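You operate a simulated robot arm through the tools that you are given. There is no shell and no other tool. Be economical: measure what you need, move in short steps, check, and stop when the job is done.

You are at the controls of a simulated robot arm. One attempt, no reset.

## Task
Stack the white tag marked "LOW" from the cold bench on top of the white tag that says "high".

The check looks at the end state, three seconds after you hand in, the way a careful person would. Anything else that was tipped, shoved, dropped, spilled or broken makes it a failure.

## Robot
A 6-joint arm with a two-finger parallel gripper on a trunk, on a base that drives. Base frame: it is fixed to the floor where the robot stands at the start and does not move with it; the origin is under the middle of the robot, x ahead of it, y to its left, z up. Readings come in mm, rad, newtons and seconds.
Its first joint turns from -2.897 to 2.897 rad. Payload 3.43 kg.
Tool frame: the origin (TCP) lies between the finger pads and is the grasp point; the fingertips stand 34 mm ahead of it; z points along the fingers, y is the line along which they close. The gripper opens to 128 mm. The fingers are 24 mm wide and 12 mm thick; the gripper's body (48 by 130 mm) begins 96 mm behind the TCP.
Orientation is told as [roll, pitch, yaw] about the base's x, y, z axes, in that order, counted from this pose: with the fingers straight down and closing along the base's y, the tool's x points along the base's -x, its y along +y and its z along -z.

## Interface
- The arm moves only by the tool move_arm. Its argument "steps" is a list of rows, each a list of 7 numbers: the shift along the tool's x, y, z in cm, then the turn, a rotation vector about the tool's x, y, z in rad, then the opening, from 0 (shut) to 1 (fully open). In form: [[tx, ty, tz, rx, ry, rz, fingers], ...]. A call has 1 to 8 rows; each row is the pose to reach, as a shift and turn from the pose commanded when the call began, along the tool's axes at that moment. Rows are played at 5 a second. More than 50 mm and 0.15 rad between two rows, or a gripper value outside its range, and nothing of the call is played. A pose out of reach is approached as far as the arm can. The call stops where the force on the tool passes 40 N (or 10 N more than at its start, if that is more) or the arm is blocked; 0.2 s more then pass. The fingers move at their own pace (about 153 mm/s each) and stop on an object; they squeeze with about 21 N. The grip force told is the motor's: it shows also when the fingers shut on nothing. Time passes only in rows, and 0.2 s behind the last, so rows that repeat a pose let the fingers close. It gives the time, the measured TCP pose, the force on the tool (base axes), the opening and the grip force at its end, in the units of the frame above (readings bear some noise), and new pictures: "views" is both (left out), scene, wrist or none.
- Cameras (640 x 400 px; columns grow to the right, rows downward): "scene" is now at [174.1, 225.5, 1234.7]; the picture's right is [0.06, -1.00, 0.00], its down [-0.23, -0.01, -0.97] and it looks along [0.97, 0.06, -0.23] (base axes); focal length 281 px, centre (320, 200). "wrist" rides on the gripper at [76, -11, -160] in the tool frame; the picture's right is [0.15, 0.99, 0.00], its down [-0.88, 0.13, -0.46] and it looks along [-0.45, 0.07, 0.89] (tool axes); focal length 234 px, centre (320, 200).
- steer(legs): drives the robot by 1 to 6 legs, each [ahead, left, turn to the left] in mm, mm and rad, along the robot's own axes; the way and the turn of a leg run together, so that a leg with both is an arc; at most 1500 mm and 3.142 rad a leg. The arm and the cameras ride along, it lands a little off, and it stops where it bumps. It gives what a move gives, and a new picture of the scene camera.
- head_to(pan, tilt): turns the head with the scene camera to pan (to the left, within 2.496 rad either way) and tilt (down, from -0.506 to 1.204), counted from straight ahead of the robot. It gives what a move gives, and a new picture of the scene camera.
- point_at(camera, pixels): for up to 12 pixels [column, row] of the newest picture of that camera ("zoom" is the newest enlarged one), the place [x, y, z] in the base frame of the surface seen there, good to about 2 mm. No time passes.
- enlarge(camera, box): a new picture of the part [left, top, right, bottom] of that camera's present view, enlarged. No time passes.
- sign_off(): hands the job in; it is judged then, once.

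Go step by step. Measure first, check grasps and placings, and put right what went wrong. The budget is 80 turns and 170 pictures, counting those below and the enlarged ones. Unless the task says otherwise, let go and move clear before handing in, and close with one line.

The tools are called as a command line: name --pt "numbers of a row" for each row, then --argument value for the rest, lists and objects as JSON in quotes. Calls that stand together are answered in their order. move_arm: Moves the arm, as the interface text tells. Its arguments: {"type":"object","properties":{"steps":{"type":"array"},"views":{"type":"string","enum":["both","scene","wrist","none"]}},"required":["steps"]} The other tools are called the same way: steer (legs) drives the base; head_to (pan, tilt) turns the head that bears the scene camera; point_at (camera, pixels) gives the place of the surface under pixels of a picture; enlarge (camera, box) takes an enlarged picture of a part of a camera's view; sign_off () hands the job in.

At the start:

```text
time_s: 0.0
ee_pos: [499.8, 442.7, 1101.6]
tcp_rot: [0.002, 0.0, 0.001]
wrist_force: [-0.2, 0.5, -0.2]
gripper_width: 128.1
finger_force: 0.0
robot x, y, heading: [-2.7, -1.0, 0.003]
head pan, tilt: [0.058, 0.234]
```

scene: 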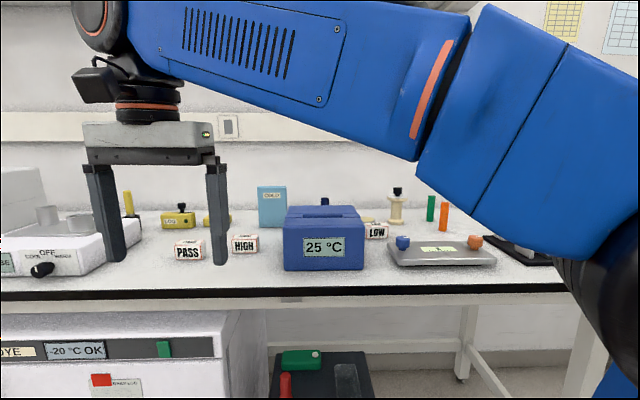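
wrist: 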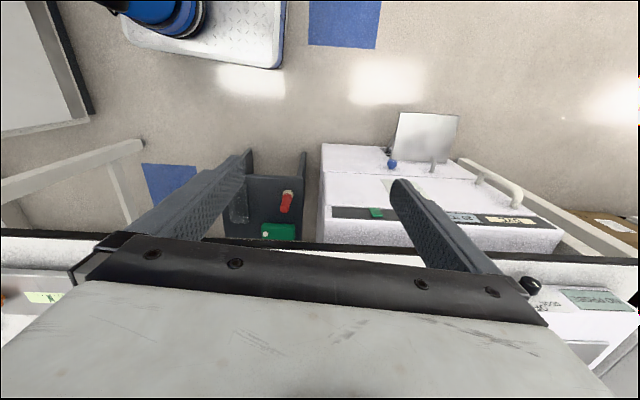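

The scene shows white tags PASS (188,250), HIGH (244,243) and LOW (376,231) on the bench ahead. I'll enlarge this area, measure the tags, and look for other benches, since "cold bench" must be identified.

enlarge --camera "scene" --box '[150, 170, 410, 280]'

point_at --camera "scene" --pixels '[[188, 252], [244, 246], [244, 236], [376, 231], [376, 224], [325, 245], [325, 212], [180, 220], [440, 250], [380, 245]]'

head_to --pan 1.3 --tilt 0.3

```text
2.46 times, centred on (280, 225) of scene
```

zoom: 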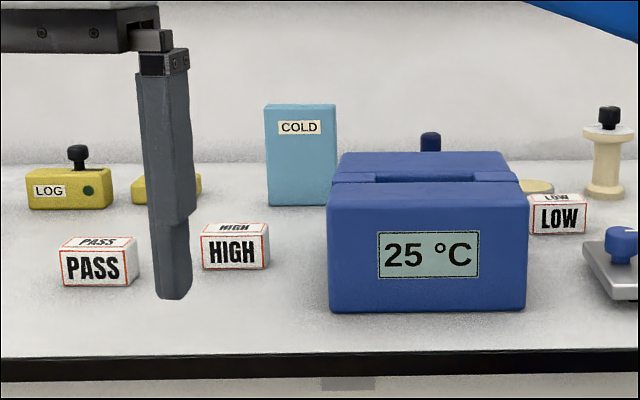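

```text
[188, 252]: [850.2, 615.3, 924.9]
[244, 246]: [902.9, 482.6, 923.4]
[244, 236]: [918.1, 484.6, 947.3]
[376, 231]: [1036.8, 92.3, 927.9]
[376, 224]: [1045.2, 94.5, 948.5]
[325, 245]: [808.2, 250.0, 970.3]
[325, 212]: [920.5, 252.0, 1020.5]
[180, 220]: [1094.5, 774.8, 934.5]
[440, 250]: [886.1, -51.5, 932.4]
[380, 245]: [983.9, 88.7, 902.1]
```

```text
time_s: 1.4
ee_pos: [500.8, 442.9, 1102.2]
tcp_rot: [0.002, -0.003, -0.002]
wrist_force: [-0.2, -0.8, 1.1]
gripper_width: 128.2
finger_force: 0.1
robot x, y, heading: [-0.3, 0.5, -0.002]
head pan, tilt: [1.3, 0.3]
```

scene: 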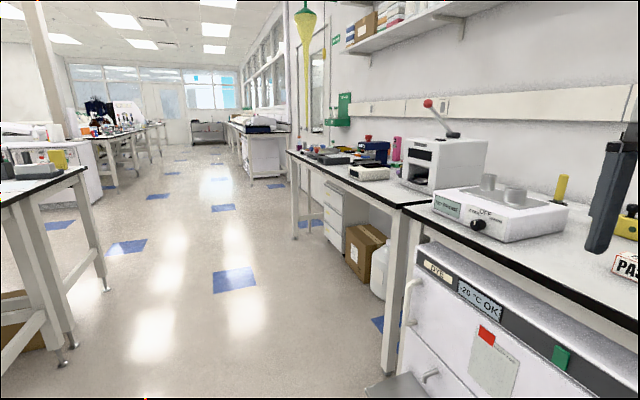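

More benches exist: a second one to the left of this one and one behind the robot. I'll look around further.

head_to --pan 2.4 --tilt 0.3

head_to --pan -2.4 --tilt 0.3

head_to --pan -1.1 --tilt 0.3

```text
time_s: 2.8
ee_pos: [500.6, 442.1, 1102.2]
tcp_rot: [0.001, -0.002, -0.001]
wrist_force: [-0.1, -0.2, 0.2]
gripper_width: 128.0
finger_force: 0.0
robot x, y, heading: [0.1, -2.6, 0.002]
head pan, tilt: [2.4, 0.3]
```

scene: 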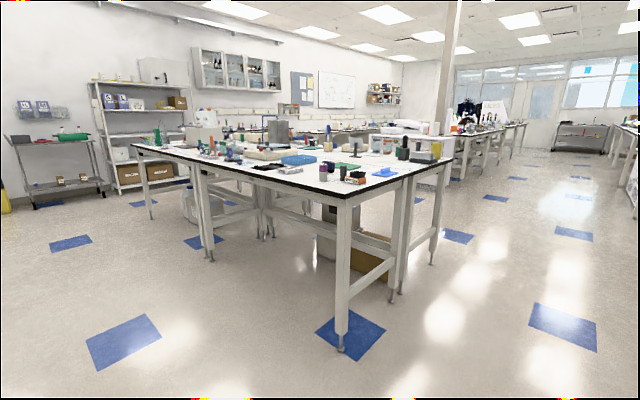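

```text
time_s: 6.6
ee_pos: [500.1, 442.7, 1102.1]
tcp_rot: [0.0, -0.002, 0.001]
wrist_force: [0.2, 0.3, -0.5]
gripper_width: 127.9
finger_force: 0.0
robot x, y, heading: [-2.2, 1.0, 0.002]
head pan, tilt: [-2.4, 0.3]
```

scene: 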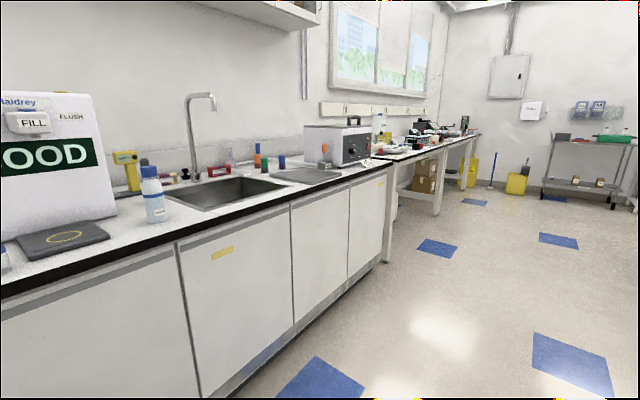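

```text
time_s: 8.0
ee_pos: [500.1, 442.9, 1101.6]
tcp_rot: [0.001, -0.003, -0.001]
wrist_force: [0.0, -0.3, -0.1]
gripper_width: 127.7
finger_force: 0.1
robot x, y, heading: [-1.6, -1.6, -0.0]
head pan, tilt: [-1.1, 0.3]
```

scene: 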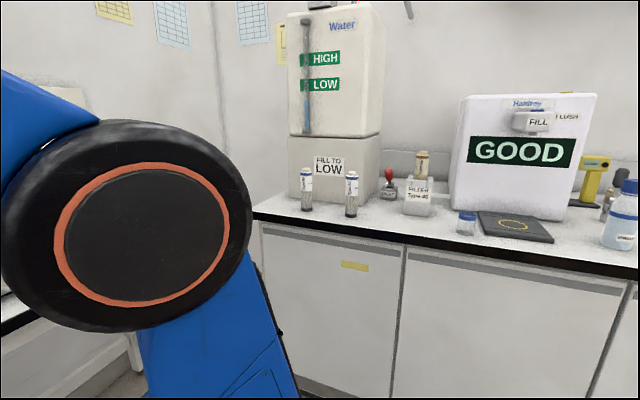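

The cold bench is the one ahead (freezer below, COLD box on it). I'll look back at it and scan its right part for other tags.

head_to --pan -0.5 --tilt 0.35

head_to --pan 0.1 --tilt 0.3

enlarge --camera "scene" --box '[360, 140, 560, 265]'

enlarge --camera "scene" --box '[360, 185, 440, 235]'

```text
time_s: 9.0
ee_pos: [500.3, 442.4, 1101.5]
tcp_rot: [0.003, -0.001, 0.0]
wrist_force: [-0.6, 0.4, -0.1]
gripper_width: 128.2
finger_force: 0.1
robot x, y, heading: [0.0, 1.7, -0.002]
head pan, tilt: [-0.499, 0.351]
```

scene: 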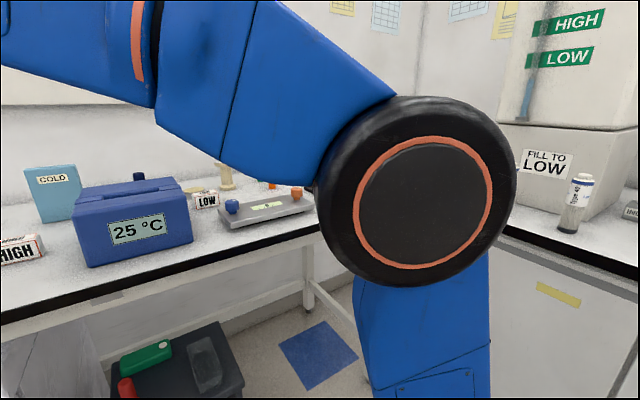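

```text
time_s: 10.0
ee_pos: [499.9, 441.9, 1102.5]
tcp_rot: [0.002, -0.002, -0.001]
wrist_force: [-0.1, -0.4, -0.3]
gripper_width: 127.9
finger_force: 0.1
robot x, y, heading: [-0.6, -3.8, 0.005]
head pan, tilt: [0.099, 0.3]
```

scene: 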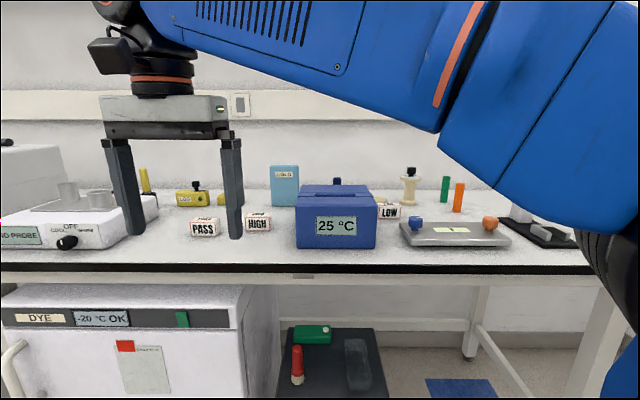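

```text
3.20 times, centred on (460, 202) of scene
```

zoom: 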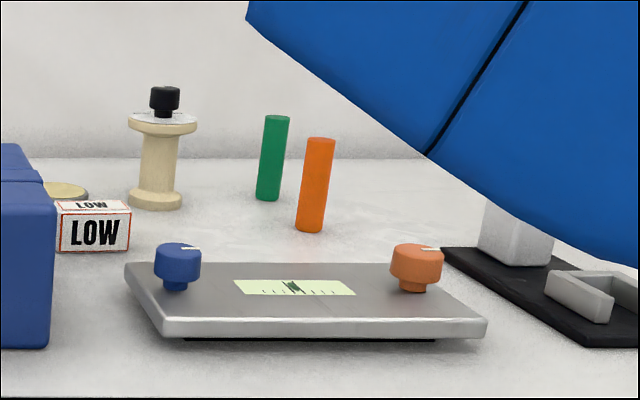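

```text
8.00 times, centred on (400, 210) of scene
```

zoom: 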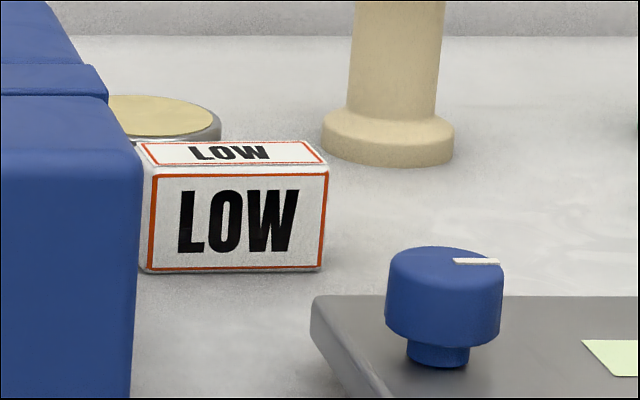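

LOW is a small block sitting behind-right of the blue box, with a dish behind it. Measuring corners.

point_at --camera "zoom" --pixels '[[148, 170], [322, 172], [300, 146], [160, 146], [152, 265], [318, 262], [215, 115], [215, 128], [390, 140], [133, 150], [120, 300], [340, 300]]'

enlarge --camera "scene" --box '[180, 160, 300, 235]'

```text
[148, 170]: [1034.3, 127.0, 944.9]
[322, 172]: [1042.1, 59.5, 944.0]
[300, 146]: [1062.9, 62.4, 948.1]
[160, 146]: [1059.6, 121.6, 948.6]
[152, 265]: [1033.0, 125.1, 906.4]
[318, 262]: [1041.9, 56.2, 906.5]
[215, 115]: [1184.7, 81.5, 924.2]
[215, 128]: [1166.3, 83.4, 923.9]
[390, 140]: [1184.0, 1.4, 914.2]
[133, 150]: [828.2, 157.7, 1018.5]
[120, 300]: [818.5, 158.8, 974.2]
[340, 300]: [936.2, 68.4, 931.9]
```

```text
5.33 times, centred on (240, 198) of scene
```

zoom: 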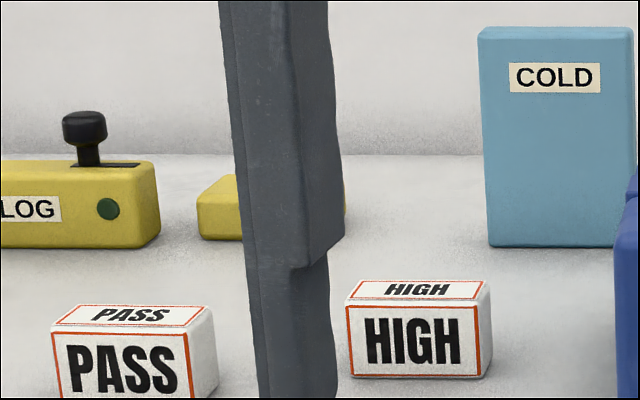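

LOW is about 70×32×48 mm, centre near (1054, 94), beyond reach, so I need to drive ahead about 150 mm. Checking the bench edge and room first, and the HIGH tag's corners.

point_at --camera "zoom" --pixels '[[350, 308], [476, 308], [362, 284], [482, 284], [352, 372], [478, 374], [490, 300], [208, 315], [182, 335], [58, 333], [490, 235], [488, 40]]'

point_at --camera "scene" --pixels '[[300, 263], [300, 270], [170, 298], [310, 375], [130, 340]]'

head_to --pan 0.1 --tilt 1.15

```text
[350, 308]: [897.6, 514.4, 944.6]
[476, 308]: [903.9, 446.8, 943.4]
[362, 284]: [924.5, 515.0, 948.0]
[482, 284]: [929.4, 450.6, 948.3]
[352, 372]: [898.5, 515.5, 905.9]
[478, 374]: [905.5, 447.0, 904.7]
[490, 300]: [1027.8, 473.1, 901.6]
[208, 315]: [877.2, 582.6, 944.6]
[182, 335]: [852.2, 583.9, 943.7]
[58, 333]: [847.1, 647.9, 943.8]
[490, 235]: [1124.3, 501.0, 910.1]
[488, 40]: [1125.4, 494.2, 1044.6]
```

```text
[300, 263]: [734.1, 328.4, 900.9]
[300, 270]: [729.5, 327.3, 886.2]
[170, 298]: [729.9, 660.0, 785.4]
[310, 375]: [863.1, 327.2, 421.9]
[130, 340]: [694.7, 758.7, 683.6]
```

```text
time_s: 11.2
ee_pos: [500.3, 441.9, 1102.6]
tcp_rot: [0.003, -0.002, 0.0]
wrist_force: [0.5, 0.3, -0.3]
gripper_width: 127.9
finger_force: 0.1
robot x, y, heading: [2.7, 0.6, 0.002]
head pan, tilt: [0.099, 1.15]
```

scene: 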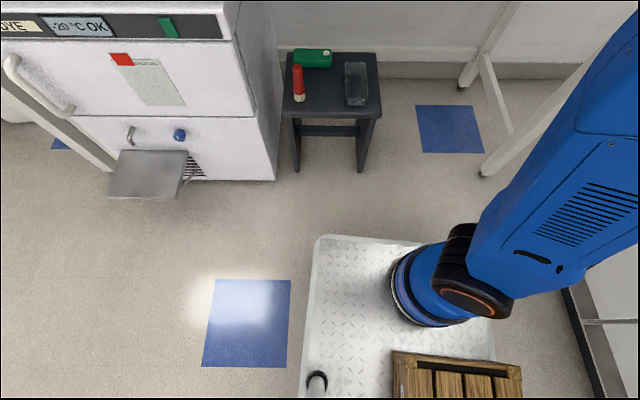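

point_at --camera "scene" --pixels '[[340, 238], [410, 242], [320, 300], [110, 195], [165, 196], [300, 168], [360, 170], [484, 176], [560, 130], [430, 270], [490, 330], [275, 178]]'

```text
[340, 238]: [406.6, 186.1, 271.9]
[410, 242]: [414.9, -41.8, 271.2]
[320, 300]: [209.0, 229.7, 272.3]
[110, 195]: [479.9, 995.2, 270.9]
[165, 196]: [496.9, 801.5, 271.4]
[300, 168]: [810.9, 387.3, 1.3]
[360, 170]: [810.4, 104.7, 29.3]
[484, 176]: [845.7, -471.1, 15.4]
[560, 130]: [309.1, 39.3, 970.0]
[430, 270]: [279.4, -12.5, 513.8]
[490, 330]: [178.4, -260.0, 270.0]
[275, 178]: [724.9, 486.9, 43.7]
```

Base platform front is at x≈410 and the bench/freezer at x≈725, so 200 mm ahead is free; the gripper stays at z 1100 over everything. Driving ahead.

steer --legs '[[200, 0, 0]]'

head_to --pan 0.0 --tilt 0.45

enlarge --camera "scene" --box '[320, 120, 480, 220]'

```text
time_s: 12.8
ee_pos: [703.2, 442.6, 1102.1]
tcp_rot: [0.001, -0.001, -0.001]
wrist_force: [-0.6, -0.2, -0.2]
gripper_width: 128.2
finger_force: 0.0
robot x, y, heading: [200.2, -3.8, -0.0]
head pan, tilt: [0.099, 1.15]
```

scene: 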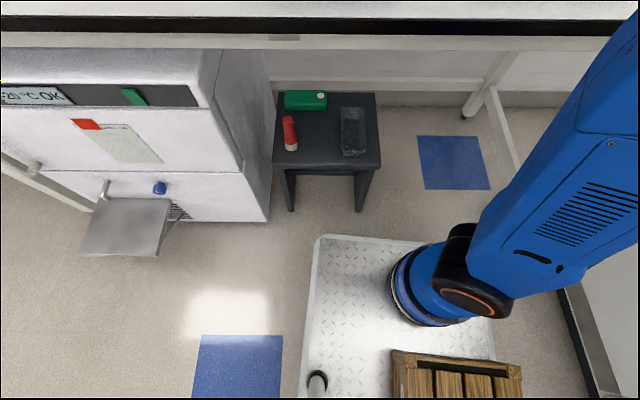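

```text
time_s: 13.9
ee_pos: [703.5, 441.8, 1101.9]
tcp_rot: [0.002, -0.003, 0.0]
wrist_force: [0.0, 0.4, 1.1]
gripper_width: 128.0
finger_force: 0.0
robot x, y, heading: [197.3, 2.4, -0.001]
head pan, tilt: [0.0, 0.45]
```

scene: 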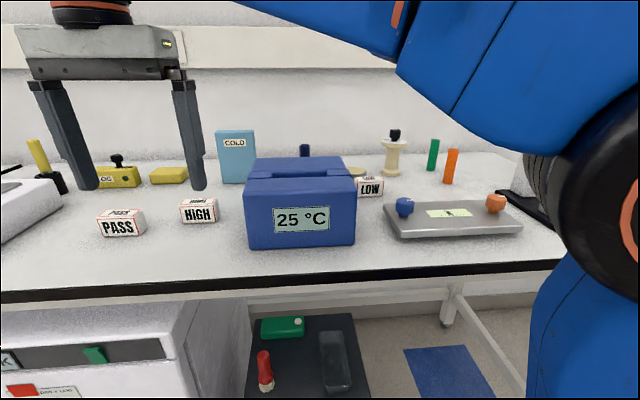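

```text
4.00 times, centred on (400, 170) of scene
```

zoom: 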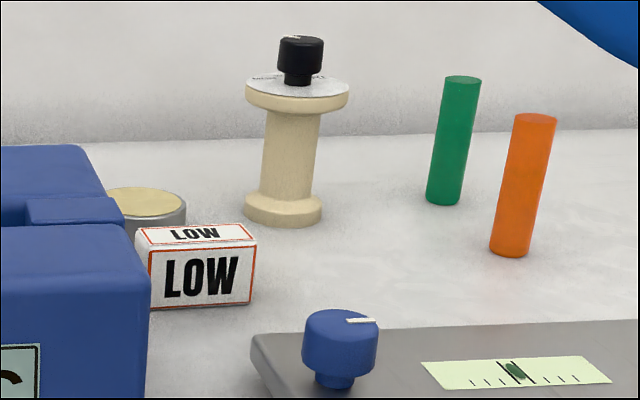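

point_at --camera "zoom" --pixels '[[152, 248], [254, 244], [140, 230], [250, 240], [240, 226], [300, 40], [250, 90], [184, 210], [50, 150], [148, 245], [110, 195], [340, 318]]'

point_at --camera "scene" --pixels '[[305, 146], [305, 154], [235, 132], [300, 160], [345, 158], [405, 200], [356, 168], [355, 174]]'

```text
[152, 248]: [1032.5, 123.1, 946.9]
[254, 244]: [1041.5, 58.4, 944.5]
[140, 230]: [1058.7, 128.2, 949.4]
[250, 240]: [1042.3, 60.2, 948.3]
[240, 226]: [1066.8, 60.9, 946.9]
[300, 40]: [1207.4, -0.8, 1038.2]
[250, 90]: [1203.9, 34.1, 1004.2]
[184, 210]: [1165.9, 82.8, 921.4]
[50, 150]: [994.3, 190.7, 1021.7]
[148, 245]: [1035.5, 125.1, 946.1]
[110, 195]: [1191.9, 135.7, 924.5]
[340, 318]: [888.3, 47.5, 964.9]
```

```text
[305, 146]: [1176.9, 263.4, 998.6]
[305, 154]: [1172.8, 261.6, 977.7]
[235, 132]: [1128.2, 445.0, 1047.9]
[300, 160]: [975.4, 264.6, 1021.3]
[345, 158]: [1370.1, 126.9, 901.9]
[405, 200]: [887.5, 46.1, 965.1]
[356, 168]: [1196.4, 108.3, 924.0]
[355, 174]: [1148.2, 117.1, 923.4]
```

LOW's centre ≈ (1051, 93), top 948, yaw ≈ +0.12; the box ends at x≈1000 with top 1021. I'll travel at z 1102 diagonally to above LOW.

move_arm --pt "-3.475 -3.49 0 0 0 0 1" --pt "-6.95 -6.98 0 0 0 0 1" --pt "-10.425 -10.47 0 0 0 0 1" --pt "-13.9 -13.96 0 0 0 0 1" --pt "-17.375 -17.45 0 0 0 0 1" --pt "-20.85 -20.94 0 0 0 0 1" --pt "-24.325 -24.43 0 0 0 0 1" --views "scene"

move_arm --pt "-3.475 -3.49 0 0 0 -0.06 0.8" --pt "-6.95 -6.98 0 0 0 -0.12 0.8" --pt "-10.425 -10.47 0 0 0 -0.12 0.8" --pt "-10.425 -10.47 0 0 0 -0.12 0.8"

```text
time_s: 15.5
ee_pos: [945.4, 196.4, 1102.9]
tcp_rot: [0.003, -0.003, 0.002]
wrist_force: [-0.5, 0.0, 0.5]
gripper_width: 127.8
finger_force: 0.0
robot x, y, heading: [202.9, -1.0, -0.002]
head pan, tilt: [0.0, 0.45]
```

scene: 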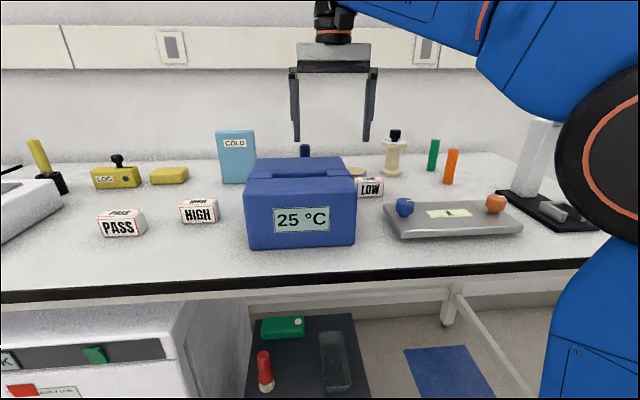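

```text
time_s: 16.5
ee_pos: [1052.3, 91.9, 1099.7]
tcp_rot: [0.002, -0.001, 0.12]
wrist_force: [-0.1, 0.1, 0.5]
gripper_width: 102.6
finger_force: 0.0
robot x, y, heading: [203.9, 2.8, 0.0]
head pan, tilt: [0.0, 0.45]
```

scene: 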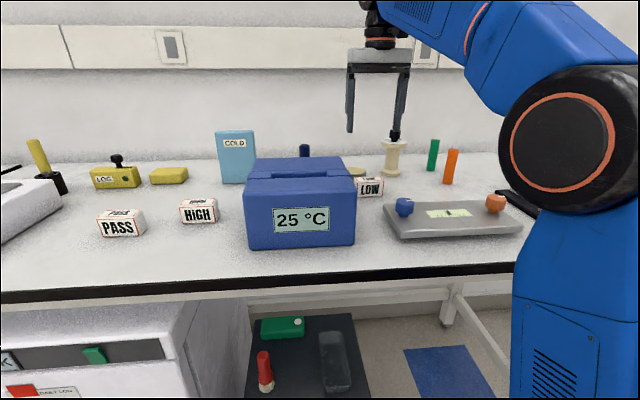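
wrist: 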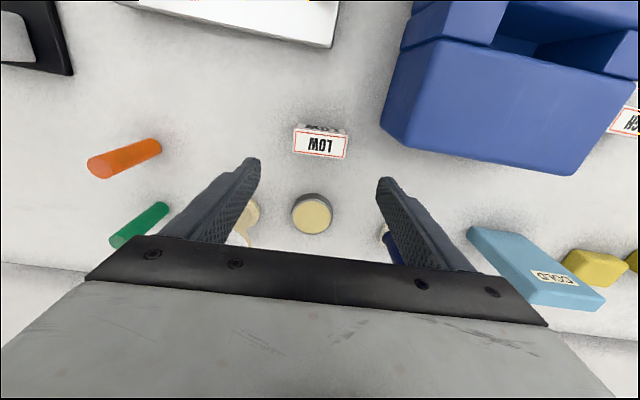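

Wrist view shows LOW's top at (320,143), clear of neighbours. Measuring its top corners from above.

enlarge --camera "wrist" --box '[280, 115, 360, 165]'

point_at --camera "wrist" --pixels '[[295, 131], [347, 135], [294, 153], [344, 157], [320, 143]]'

```text
8.00 times, centred on (320, 140) of wrist
```

zoom: 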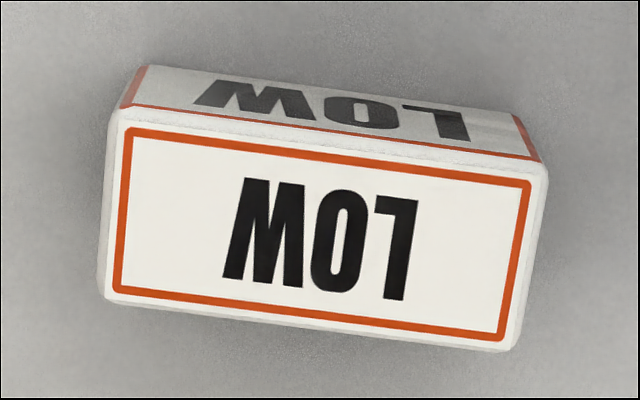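

```text
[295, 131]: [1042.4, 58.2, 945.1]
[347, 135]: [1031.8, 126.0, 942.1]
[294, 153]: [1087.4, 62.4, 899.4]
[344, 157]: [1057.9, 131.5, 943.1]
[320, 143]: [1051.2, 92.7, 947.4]
```

point_at --camera "zoom" --pixels '[[122, 124], [532, 182], [108, 294], [508, 342], [320, 150], [300, 320], [104, 210], [534, 260], [320, 240]]'

```text
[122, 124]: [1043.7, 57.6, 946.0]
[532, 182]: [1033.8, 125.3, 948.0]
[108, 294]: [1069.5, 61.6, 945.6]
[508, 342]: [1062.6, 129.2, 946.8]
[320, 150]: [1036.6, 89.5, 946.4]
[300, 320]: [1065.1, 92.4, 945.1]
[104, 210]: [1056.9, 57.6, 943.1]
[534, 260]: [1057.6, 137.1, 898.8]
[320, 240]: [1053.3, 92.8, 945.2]
```

Centre ≈ (1052.4, 93.4), yaw 0.12: aligned with the gripper. Descending to TCP z≈939, still open.

move_arm --pt "0 0 4.5 0 0 0 0.8" --pt "0 0 9 0 0 0 0.8" --pt "0 0 12 0 0 0 0.8" --pt "0 0 14 0 0 0 0.8" --pt "0 0 15 0 0 0 0.8" --pt "0 0 15.6 0 0 0 0.8"

```text
time_s: 17.9
ee_pos: [1050.9, 92.9, 946.5]
tcp_rot: [0.0, -0.004, 0.12]
wrist_force: [-0.7, -0.5, 0.5]
gripper_width: 102.7
finger_force: 0.0
robot x, y, heading: [201.5, 2.0, 0.003]
head pan, tilt: [0.0, 0.45]
```

scene: 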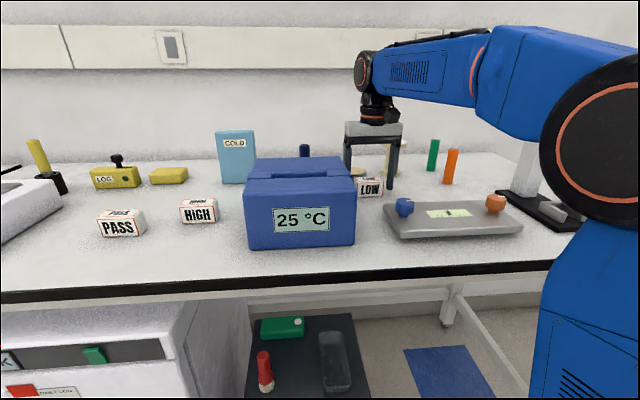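
wrist: 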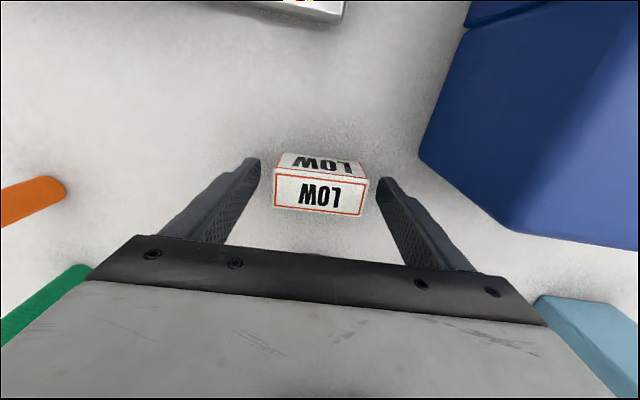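

LOW is centred between the fingers (320,195). Lowering 6 mm more and closing.

move_arm --pt "0 0 0.6 0 0 0 0.8" --pt "0 0 0.6 0 0 0 0.8" --pt "0 0 0.6 0 0 0 0.4" --pt "0 0 0.6 0 0 0 0.4" --pt "0 0 0.6 0 0 0 0.4" --pt "0 0 0.6 0 0 0 0.4"

```text
time_s: 19.3
ee_pos: [1050.9, 92.6, 941.9]
tcp_rot: [0.001, -0.004, 0.121]
wrist_force: [0.5, -0.4, 0.7]
gripper_width: 73.2
finger_force: 21.1
robot x, y, heading: [201.5, -0.6, -0.0]
head pan, tilt: [0.0, 0.45]
```

scene: 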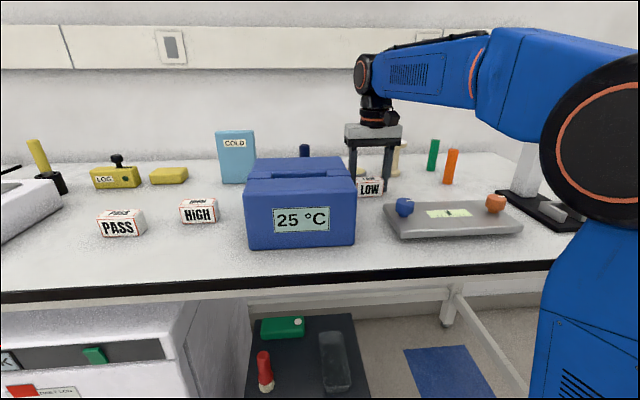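
wrist: 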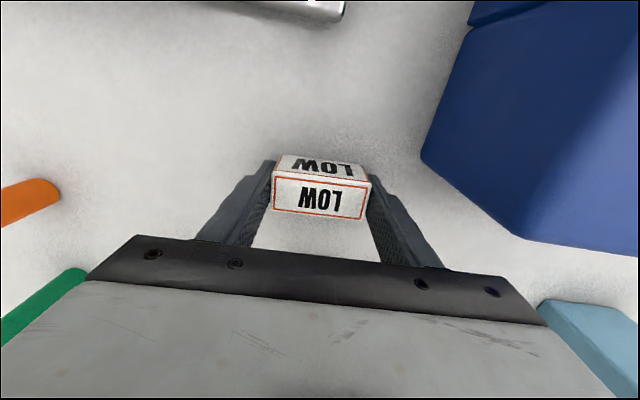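

Gripped at 73 mm with 21 N. Lifting straight up to about z 1110.

move_arm --pt "0 0 -1 0 0 0 0.4" --pt "0 0 -3 0 0 0 0.4" --pt "0 0 -6 0 0 0 0.4" --pt "0 0 -10 0 0 0 0.4" --pt "0 0 -14 0 0 0 0.4" --pt "0 0 -17 0 0 0 0.4" --pt "0 0 -17 0 0 0 0.4"

```text
time_s: 20.9
ee_pos: [1048.7, 92.3, 1110.4]
tcp_rot: [0.003, -0.002, 0.121]
wrist_force: [0.2, 0.1, -0.5]
gripper_width: 72.8
finger_force: 21.3
robot x, y, heading: [201.6, -0.6, -0.002]
head pan, tilt: [0.0, 0.45]
```

scene: 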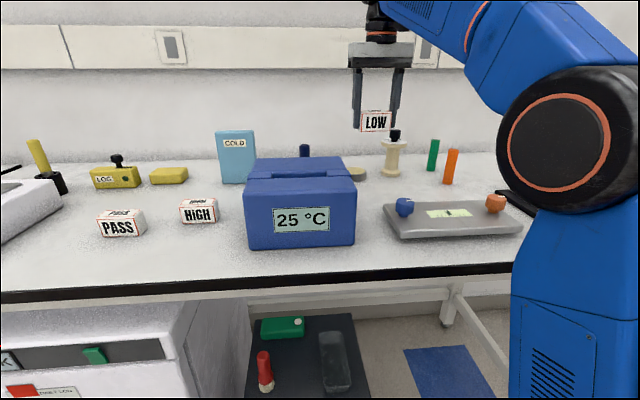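
wrist: 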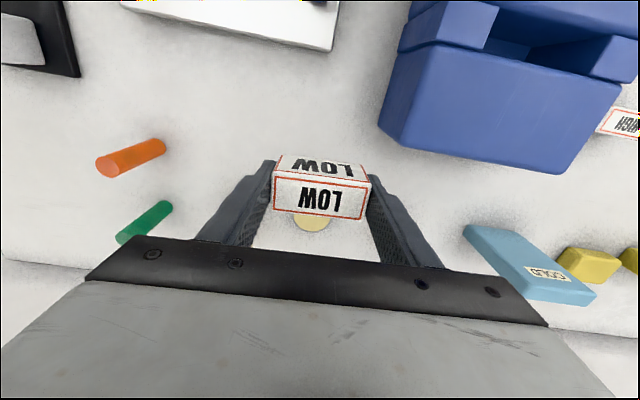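

LOW is held level. Travelling to above HIGH (≈916, 482), passing over the box with ~45 mm clearance.

move_arm --pt "0.97 4.48 0 0 0 0 0.4" --pt "1.93 8.97 0 0 0 0 0.4" --pt "2.9 13.45 0 0 0 0 0.4" --pt "3.86 17.93 0 0 0 0 0.4" --pt "4.83 22.42 0 0 0 0 0.4" --pt "5.79 26.9 0 0 0 0 0.4" --pt "6.76 31.4 0 0 0 0 0.4" --pt "7.2 33.5 0 0 0 0 0.4"

enlarge --camera "scene" --box '[160, 175, 240, 225]'

```text
time_s: 22.7
ee_pos: [938.1, 418.5, 1109.9]
tcp_rot: [0.001, -0.003, 0.122]
wrist_force: [-0.7, 0.2, -0.9]
gripper_width: 72.9
finger_force: 20.8
robot x, y, heading: [202.0, -1.4, 0.005]
head pan, tilt: [0.0, 0.45]
```

scene: 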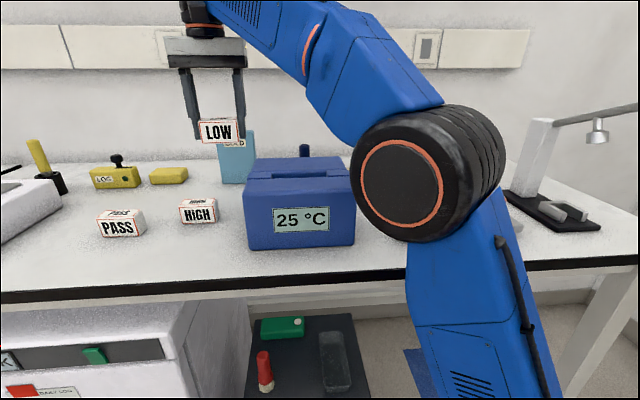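
wrist: 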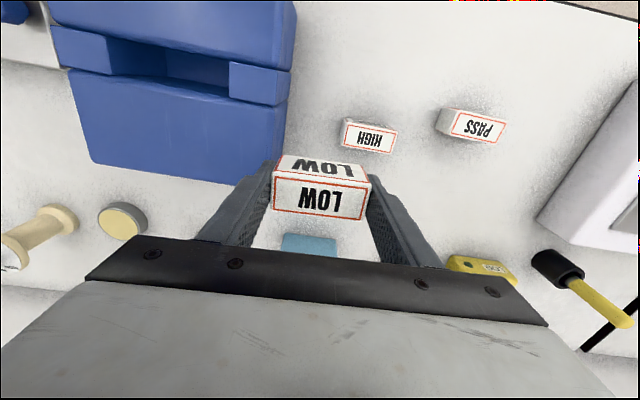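

```text
8.00 times, centred on (200, 200) of scene
```

zoom: 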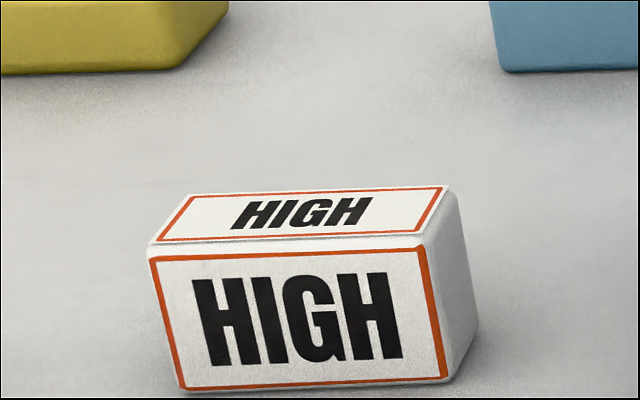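

HIGH is at wrist (370,137). Measuring top corners in both views, and LOW's held pose too.

point_at --camera "zoom" --pixels '[[158, 238], [418, 230], [192, 196], [440, 188], [300, 212]]'

enlarge --camera "wrist" --box '[290, 110, 418, 190]'

point_at --camera "wrist" --pixels '[[277, 178], [368, 187], [278, 209], [361, 216], [319, 196]]'

```text
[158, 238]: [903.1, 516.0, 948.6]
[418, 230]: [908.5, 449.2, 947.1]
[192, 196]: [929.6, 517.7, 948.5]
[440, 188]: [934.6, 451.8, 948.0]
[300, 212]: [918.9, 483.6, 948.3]
```

```text
5.00 times, centred on (354, 150) of wrist
```

zoom: 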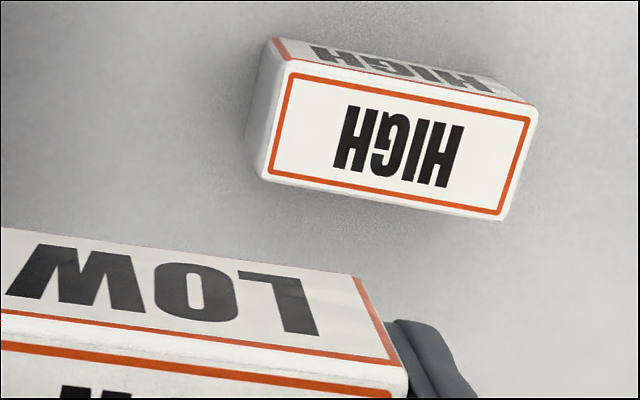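

```text
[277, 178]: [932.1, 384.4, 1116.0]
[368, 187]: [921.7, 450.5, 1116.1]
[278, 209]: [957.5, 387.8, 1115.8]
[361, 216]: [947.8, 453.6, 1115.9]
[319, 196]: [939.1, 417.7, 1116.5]
```

point_at --camera "zoom" --pixels '[[290, 76], [529, 120], [268, 175], [500, 213], [400, 145]]'

```text
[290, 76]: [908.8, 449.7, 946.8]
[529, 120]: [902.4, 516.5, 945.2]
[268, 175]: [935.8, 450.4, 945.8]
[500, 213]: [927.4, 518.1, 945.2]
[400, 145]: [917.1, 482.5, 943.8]
```

HIGH centre (918.8, 483.7), yaw ≈0.09; LOW centre (939.8, 419.1), yaw ≈0.13. I'll shift by (−21, +64.6), turn −0.04, then descend 105 mm to leave ~15 mm gap.

move_arm --pt "0.65 3.33 0 0 0 0.02 0.4" --pt "1.3 6.67 0 0 0 0.04 0.4" --pt "1.3 6.67 2 0 0 0.04 0.4" --pt "1.3 6.67 5 0 0 0.04 0.4" --pt "1.3 6.67 8 0 0 0.04 0.4" --pt "1.3 6.67 10 0 0 0.04 0.4" --pt "1.3 6.67 10.5 0 0 0.04 0.4" --pt "1.3 6.67 10.5 0 0 0.04 0.4"

enlarge --camera "scene" --box '[152, 150, 248, 230]'

```text
time_s: 24.5
ee_pos: [917.2, 482.2, 1004.9]
tcp_rot: [0.003, -0.003, 0.08]
wrist_force: [0.6, 0.1, 0.0]
gripper_width: 73.2
finger_force: 21.2
out of reach, approached as far as the arm can: row 2
robot x, y, heading: [200.2, -3.9, -0.002]
head pan, tilt: [0.0, 0.45]
```

scene: 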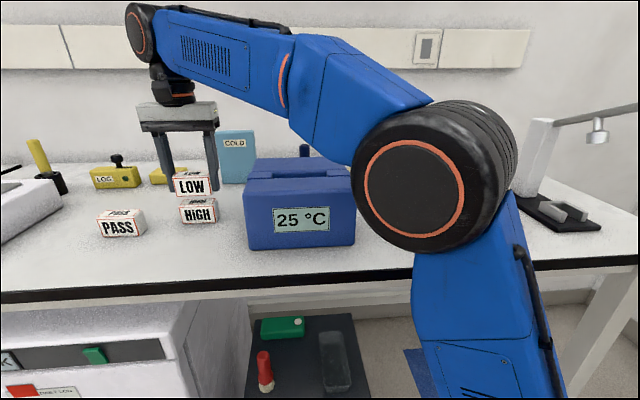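
wrist: 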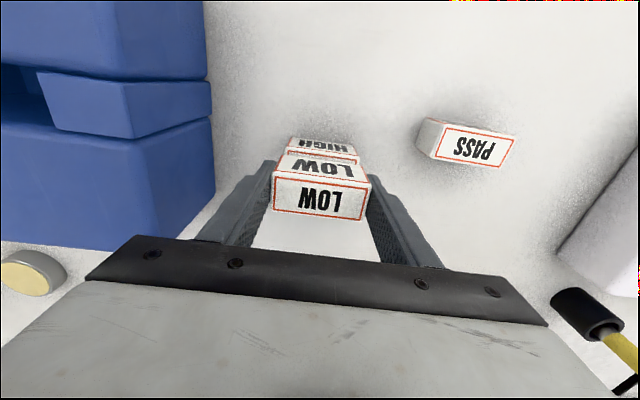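

```text
5.00 times, centred on (200, 190) of scene
```

zoom: 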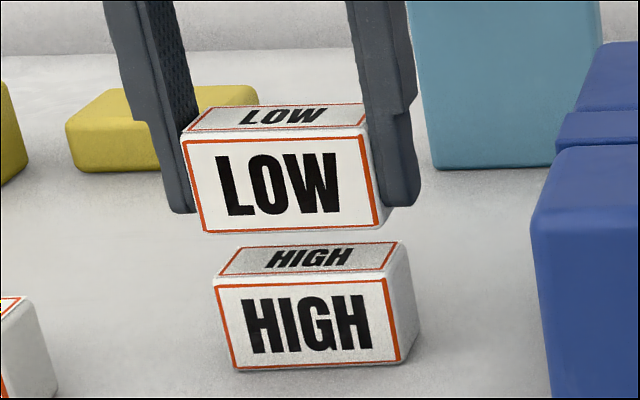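

LOW hovers over HIGH. Measuring both front faces and gap.

point_at --camera "zoom" --pixels '[[186, 142], [364, 138], [205, 228], [378, 222], [218, 284], [386, 280], [195, 128], [360, 122], [225, 272], [382, 268], [404, 244], [236, 245]]'

point_at --camera "wrist" --pixels '[[277, 178], [368, 187], [278, 209], [361, 216], [319, 196], [288, 152], [357, 158]]'

```text
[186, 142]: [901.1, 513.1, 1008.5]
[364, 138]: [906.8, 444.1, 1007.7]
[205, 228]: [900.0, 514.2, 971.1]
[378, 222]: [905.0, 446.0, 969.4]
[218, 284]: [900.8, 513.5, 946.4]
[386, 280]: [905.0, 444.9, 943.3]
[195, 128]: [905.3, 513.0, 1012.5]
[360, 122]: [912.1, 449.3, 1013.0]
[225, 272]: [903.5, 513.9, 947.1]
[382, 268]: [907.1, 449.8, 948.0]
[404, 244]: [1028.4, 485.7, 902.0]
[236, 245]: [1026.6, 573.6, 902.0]
```

```text
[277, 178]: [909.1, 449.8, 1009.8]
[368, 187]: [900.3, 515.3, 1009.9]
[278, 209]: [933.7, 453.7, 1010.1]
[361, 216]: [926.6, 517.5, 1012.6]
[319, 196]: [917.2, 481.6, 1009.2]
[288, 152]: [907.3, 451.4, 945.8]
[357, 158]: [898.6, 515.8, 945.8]
```

Front faces coincide within ~2 mm; the gap is ~16 mm. Lowering gently.

move_arm --pt "0 0 0.8 0 0 0 0.4" --pt "0 0 1.2 0 0 0 0.4" --pt "0 0 1.4 0 0 0 0.4" --pt "0 0 1.5 0 0 0 0.4" --pt "0 0 1.5 0 0 0 0.4" --views "scene"

enlarge --camera "scene" --box '[168, 165, 232, 225]'

```text
time_s: 25.7
ee_pos: [917.2, 483.2, 990.8]
tcp_rot: [0.0, -0.004, 0.081]
wrist_force: [-0.3, -0.1, -0.3]
gripper_width: 73.0
finger_force: 21.1
robot x, y, heading: [203.9, 1.8, 0.002]
head pan, tilt: [0.0, 0.45]
```

scene: 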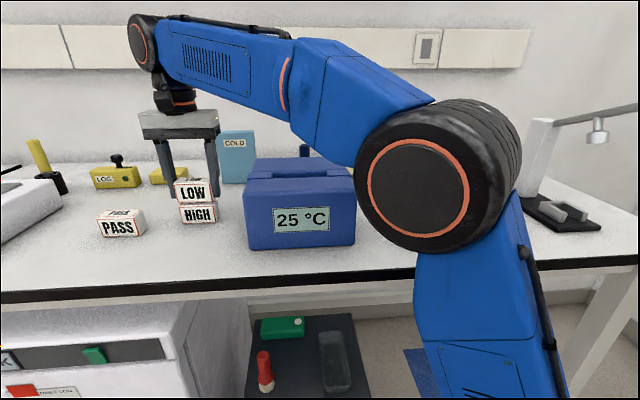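

```text
6.67 times, centred on (200, 195) of scene
```

zoom: 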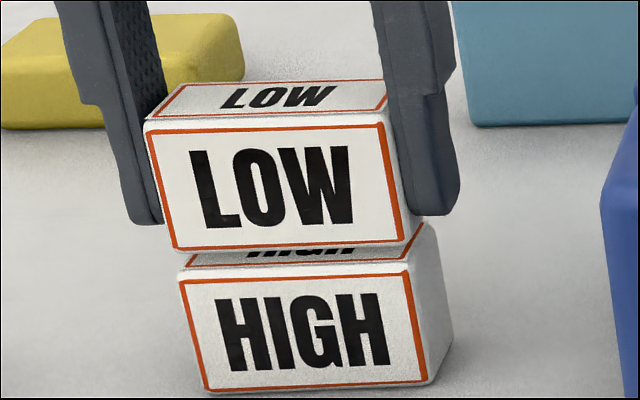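

Still a slight gap (HIGH's top lettering visible at (300,252) of zoom). Lowering a few mm in 1 mm steps, watching force.

move_arm --pt "0 0 0.1 0 0 0 0.4" --pt "0 0 0.2 0 0 0 0.4" --pt "0 0 0.2 0 0 0 0.4" --views "scene"

enlarge --camera "scene" --box '[168, 165, 232, 225]'

point_at --camera "zoom" --pixels '[[270, 105], [180, 110], [360, 98], [192, 262], [176, 235], [186, 290], [400, 262]]'

```text
time_s: 26.5
ee_pos: [917.2, 483.1, 988.4]
tcp_rot: [0.001, -0.002, 0.08]
wrist_force: [-0.1, -0.1, -0.7]
gripper_width: 73.1
finger_force: 21.1
robot x, y, heading: [204.8, 0.7, -0.001]
head pan, tilt: [0.0, 0.45]
```

scene: 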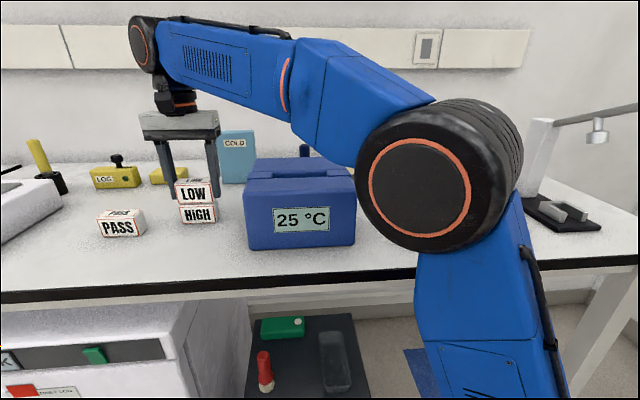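

```text
6.67 times, centred on (200, 195) of scene
```

zoom: 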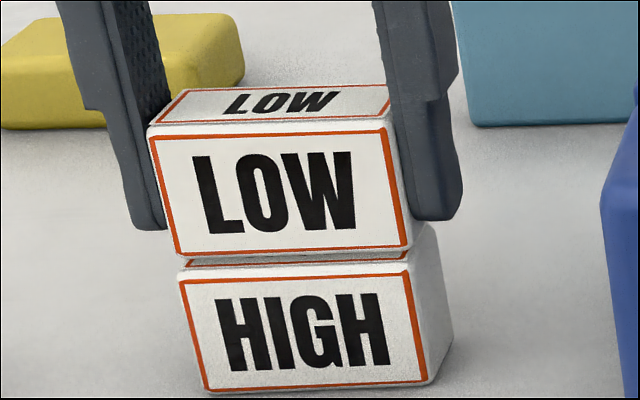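

```text
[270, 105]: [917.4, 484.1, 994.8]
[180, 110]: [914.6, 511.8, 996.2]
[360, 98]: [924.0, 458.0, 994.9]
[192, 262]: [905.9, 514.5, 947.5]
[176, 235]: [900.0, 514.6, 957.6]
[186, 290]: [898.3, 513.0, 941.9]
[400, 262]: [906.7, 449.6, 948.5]
```

LOW's top is at ~995, about contact height. Another 2 mm with force watch.

move_arm --pt "0 0 0.1 0 0 0 0.4" --pt "0 0 0.1 0 0 0 0.4" --pt "0 0 0.2 0 0 0 0.4" --pt "0 0 0.2 0 0 0 0.4" --views "scene"

enlarge --camera "scene" --box '[168, 165, 232, 225]'

```text
time_s: 27.5
ee_pos: [918.1, 482.6, 986.8]
tcp_rot: [0.002, -0.002, 0.08]
wrist_force: [-0.2, 0.4, -0.4]
gripper_width: 73.2
finger_force: 20.8
robot x, y, heading: [203.7, 1.9, -0.003]
head pan, tilt: [0.0, 0.45]
```

scene: 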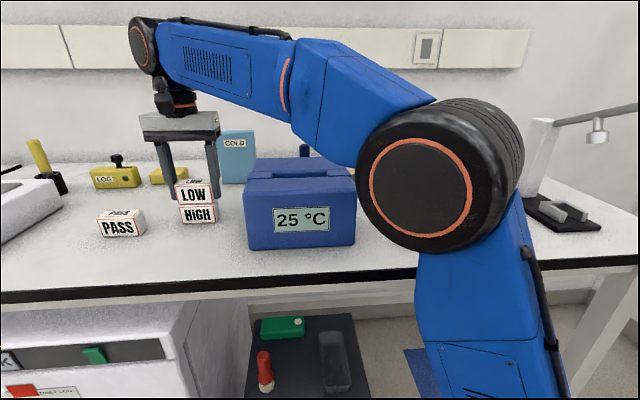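

```text
6.67 times, centred on (200, 195) of scene
```

zoom: 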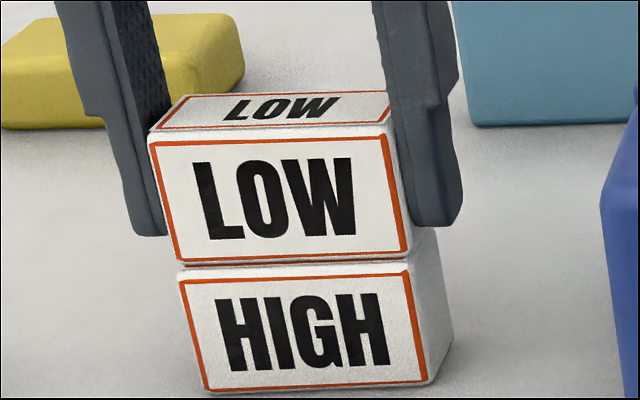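

It moved down another 2 mm with no force yet; nearly touching. Continue 1 mm and check the force.

move_arm --pt "0 0 0.05 0 0 0 0.4" --pt "0 0 0.1 0 0 0 0.4" --pt "0 0 0.1 0 0 0 0.4" --views "none"

enlarge --camera "scene" --box '[168, 165, 232, 225]'

```text
time_s: 28.3
ee_pos: [917.7, 482.1, 986.5]
tcp_rot: [0.001, -0.004, 0.081]
wrist_force: [0.3, 0.0, 8.2]
gripper_width: 73.0
finger_force: 20.8
robot x, y, heading: [205.0, -1.1, 0.004]
head pan, tilt: [0.0, 0.45]
```

```text
6.67 times, centred on (200, 195) of scene
```

zoom: 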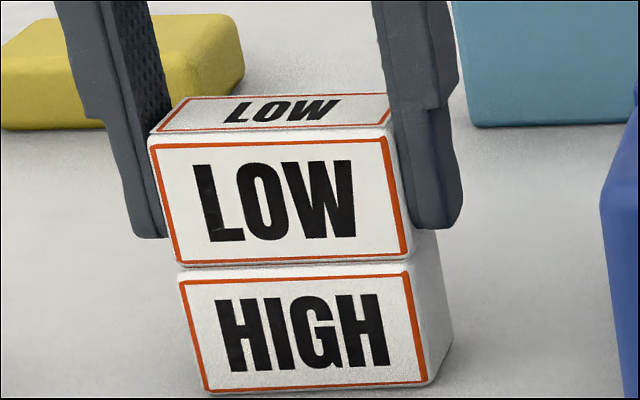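

Contact: 8 N upward force and no gap. Opening moderately, then rising straight up.

move_arm --pt "0 0 0 0 0 0 0.65" --pt "0 0 0 0 0 0 0.75" --pt "0 0 0 0 0 0 0.75" --views "scene"

move_arm --pt "0 0 -1 0 0 0 0.75" --pt "0 0 -3 0 0 0 0.75" --pt "0 0 -6 0 0 0 0.75" --pt "0 0 -10 0 0 0 0.75" --pt "0 0 -13 0 0 0 0.75"

enlarge --camera "scene" --box '[152, 150, 248, 230]'

```text
time_s: 29.1
ee_pos: [917.0, 482.7, 985.6]
tcp_rot: [0.001, -0.002, 0.081]
wrist_force: [-1.0, -0.7, -0.4]
gripper_width: 95.9
finger_force: 0.1
robot x, y, heading: [201.3, 0.5, -0.0]
head pan, tilt: [0.0, 0.45]
```

scene: 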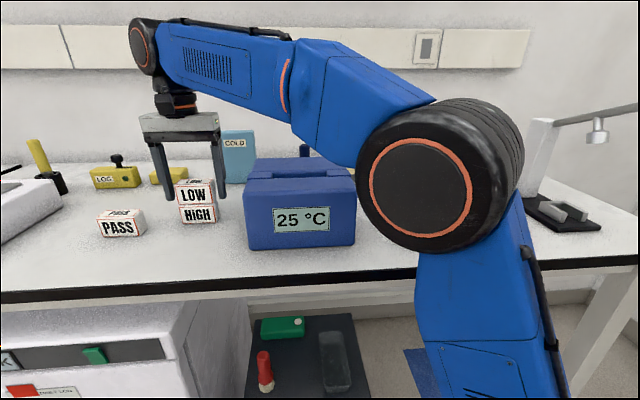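

```text
time_s: 30.3
ee_pos: [912.5, 475.2, 1101.2]
tcp_rot: [0.004, -0.006, 0.081]
wrist_force: [0.4, 0.4, -1.0]
gripper_width: 96.1
finger_force: 0.1
out of reach, approached as far as the arm can: row 5
robot x, y, heading: [202.7, 0.2, 0.001]
head pan, tilt: [0.0, 0.45]
```

scene: 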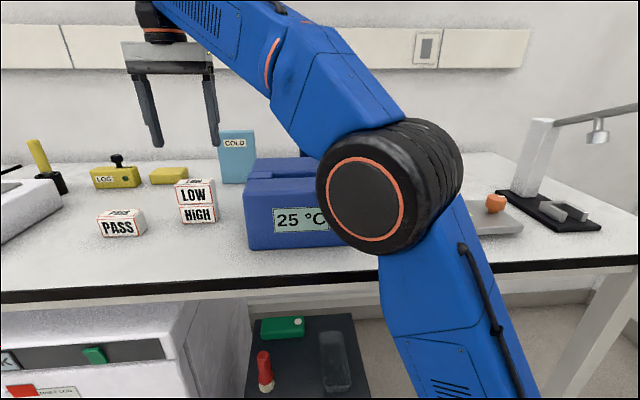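
wrist: 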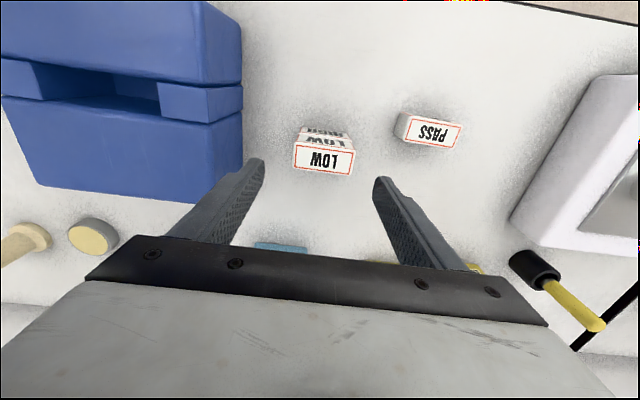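

```text
5.00 times, centred on (200, 190) of scene
```

zoom: 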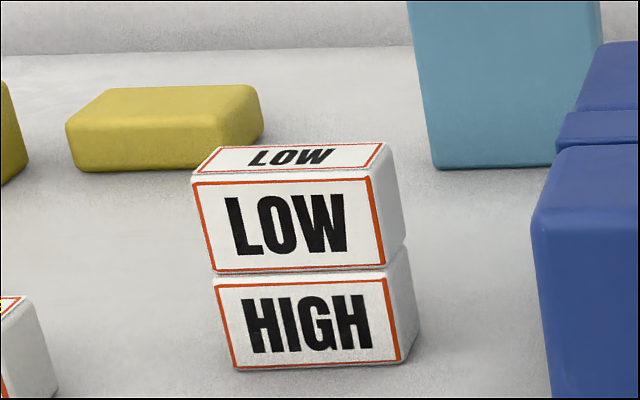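

LOW sits squarely on HIGH, the gripper is clear, and everything else is where it was; handing in.

sign_off

```text
The job is handed in.
```

The white LOW tag from the cold bench is now stacked squarely on the white HIGH tag. I let go, moved the gripper clear, saw nothing else disturbed, and handed the job in.
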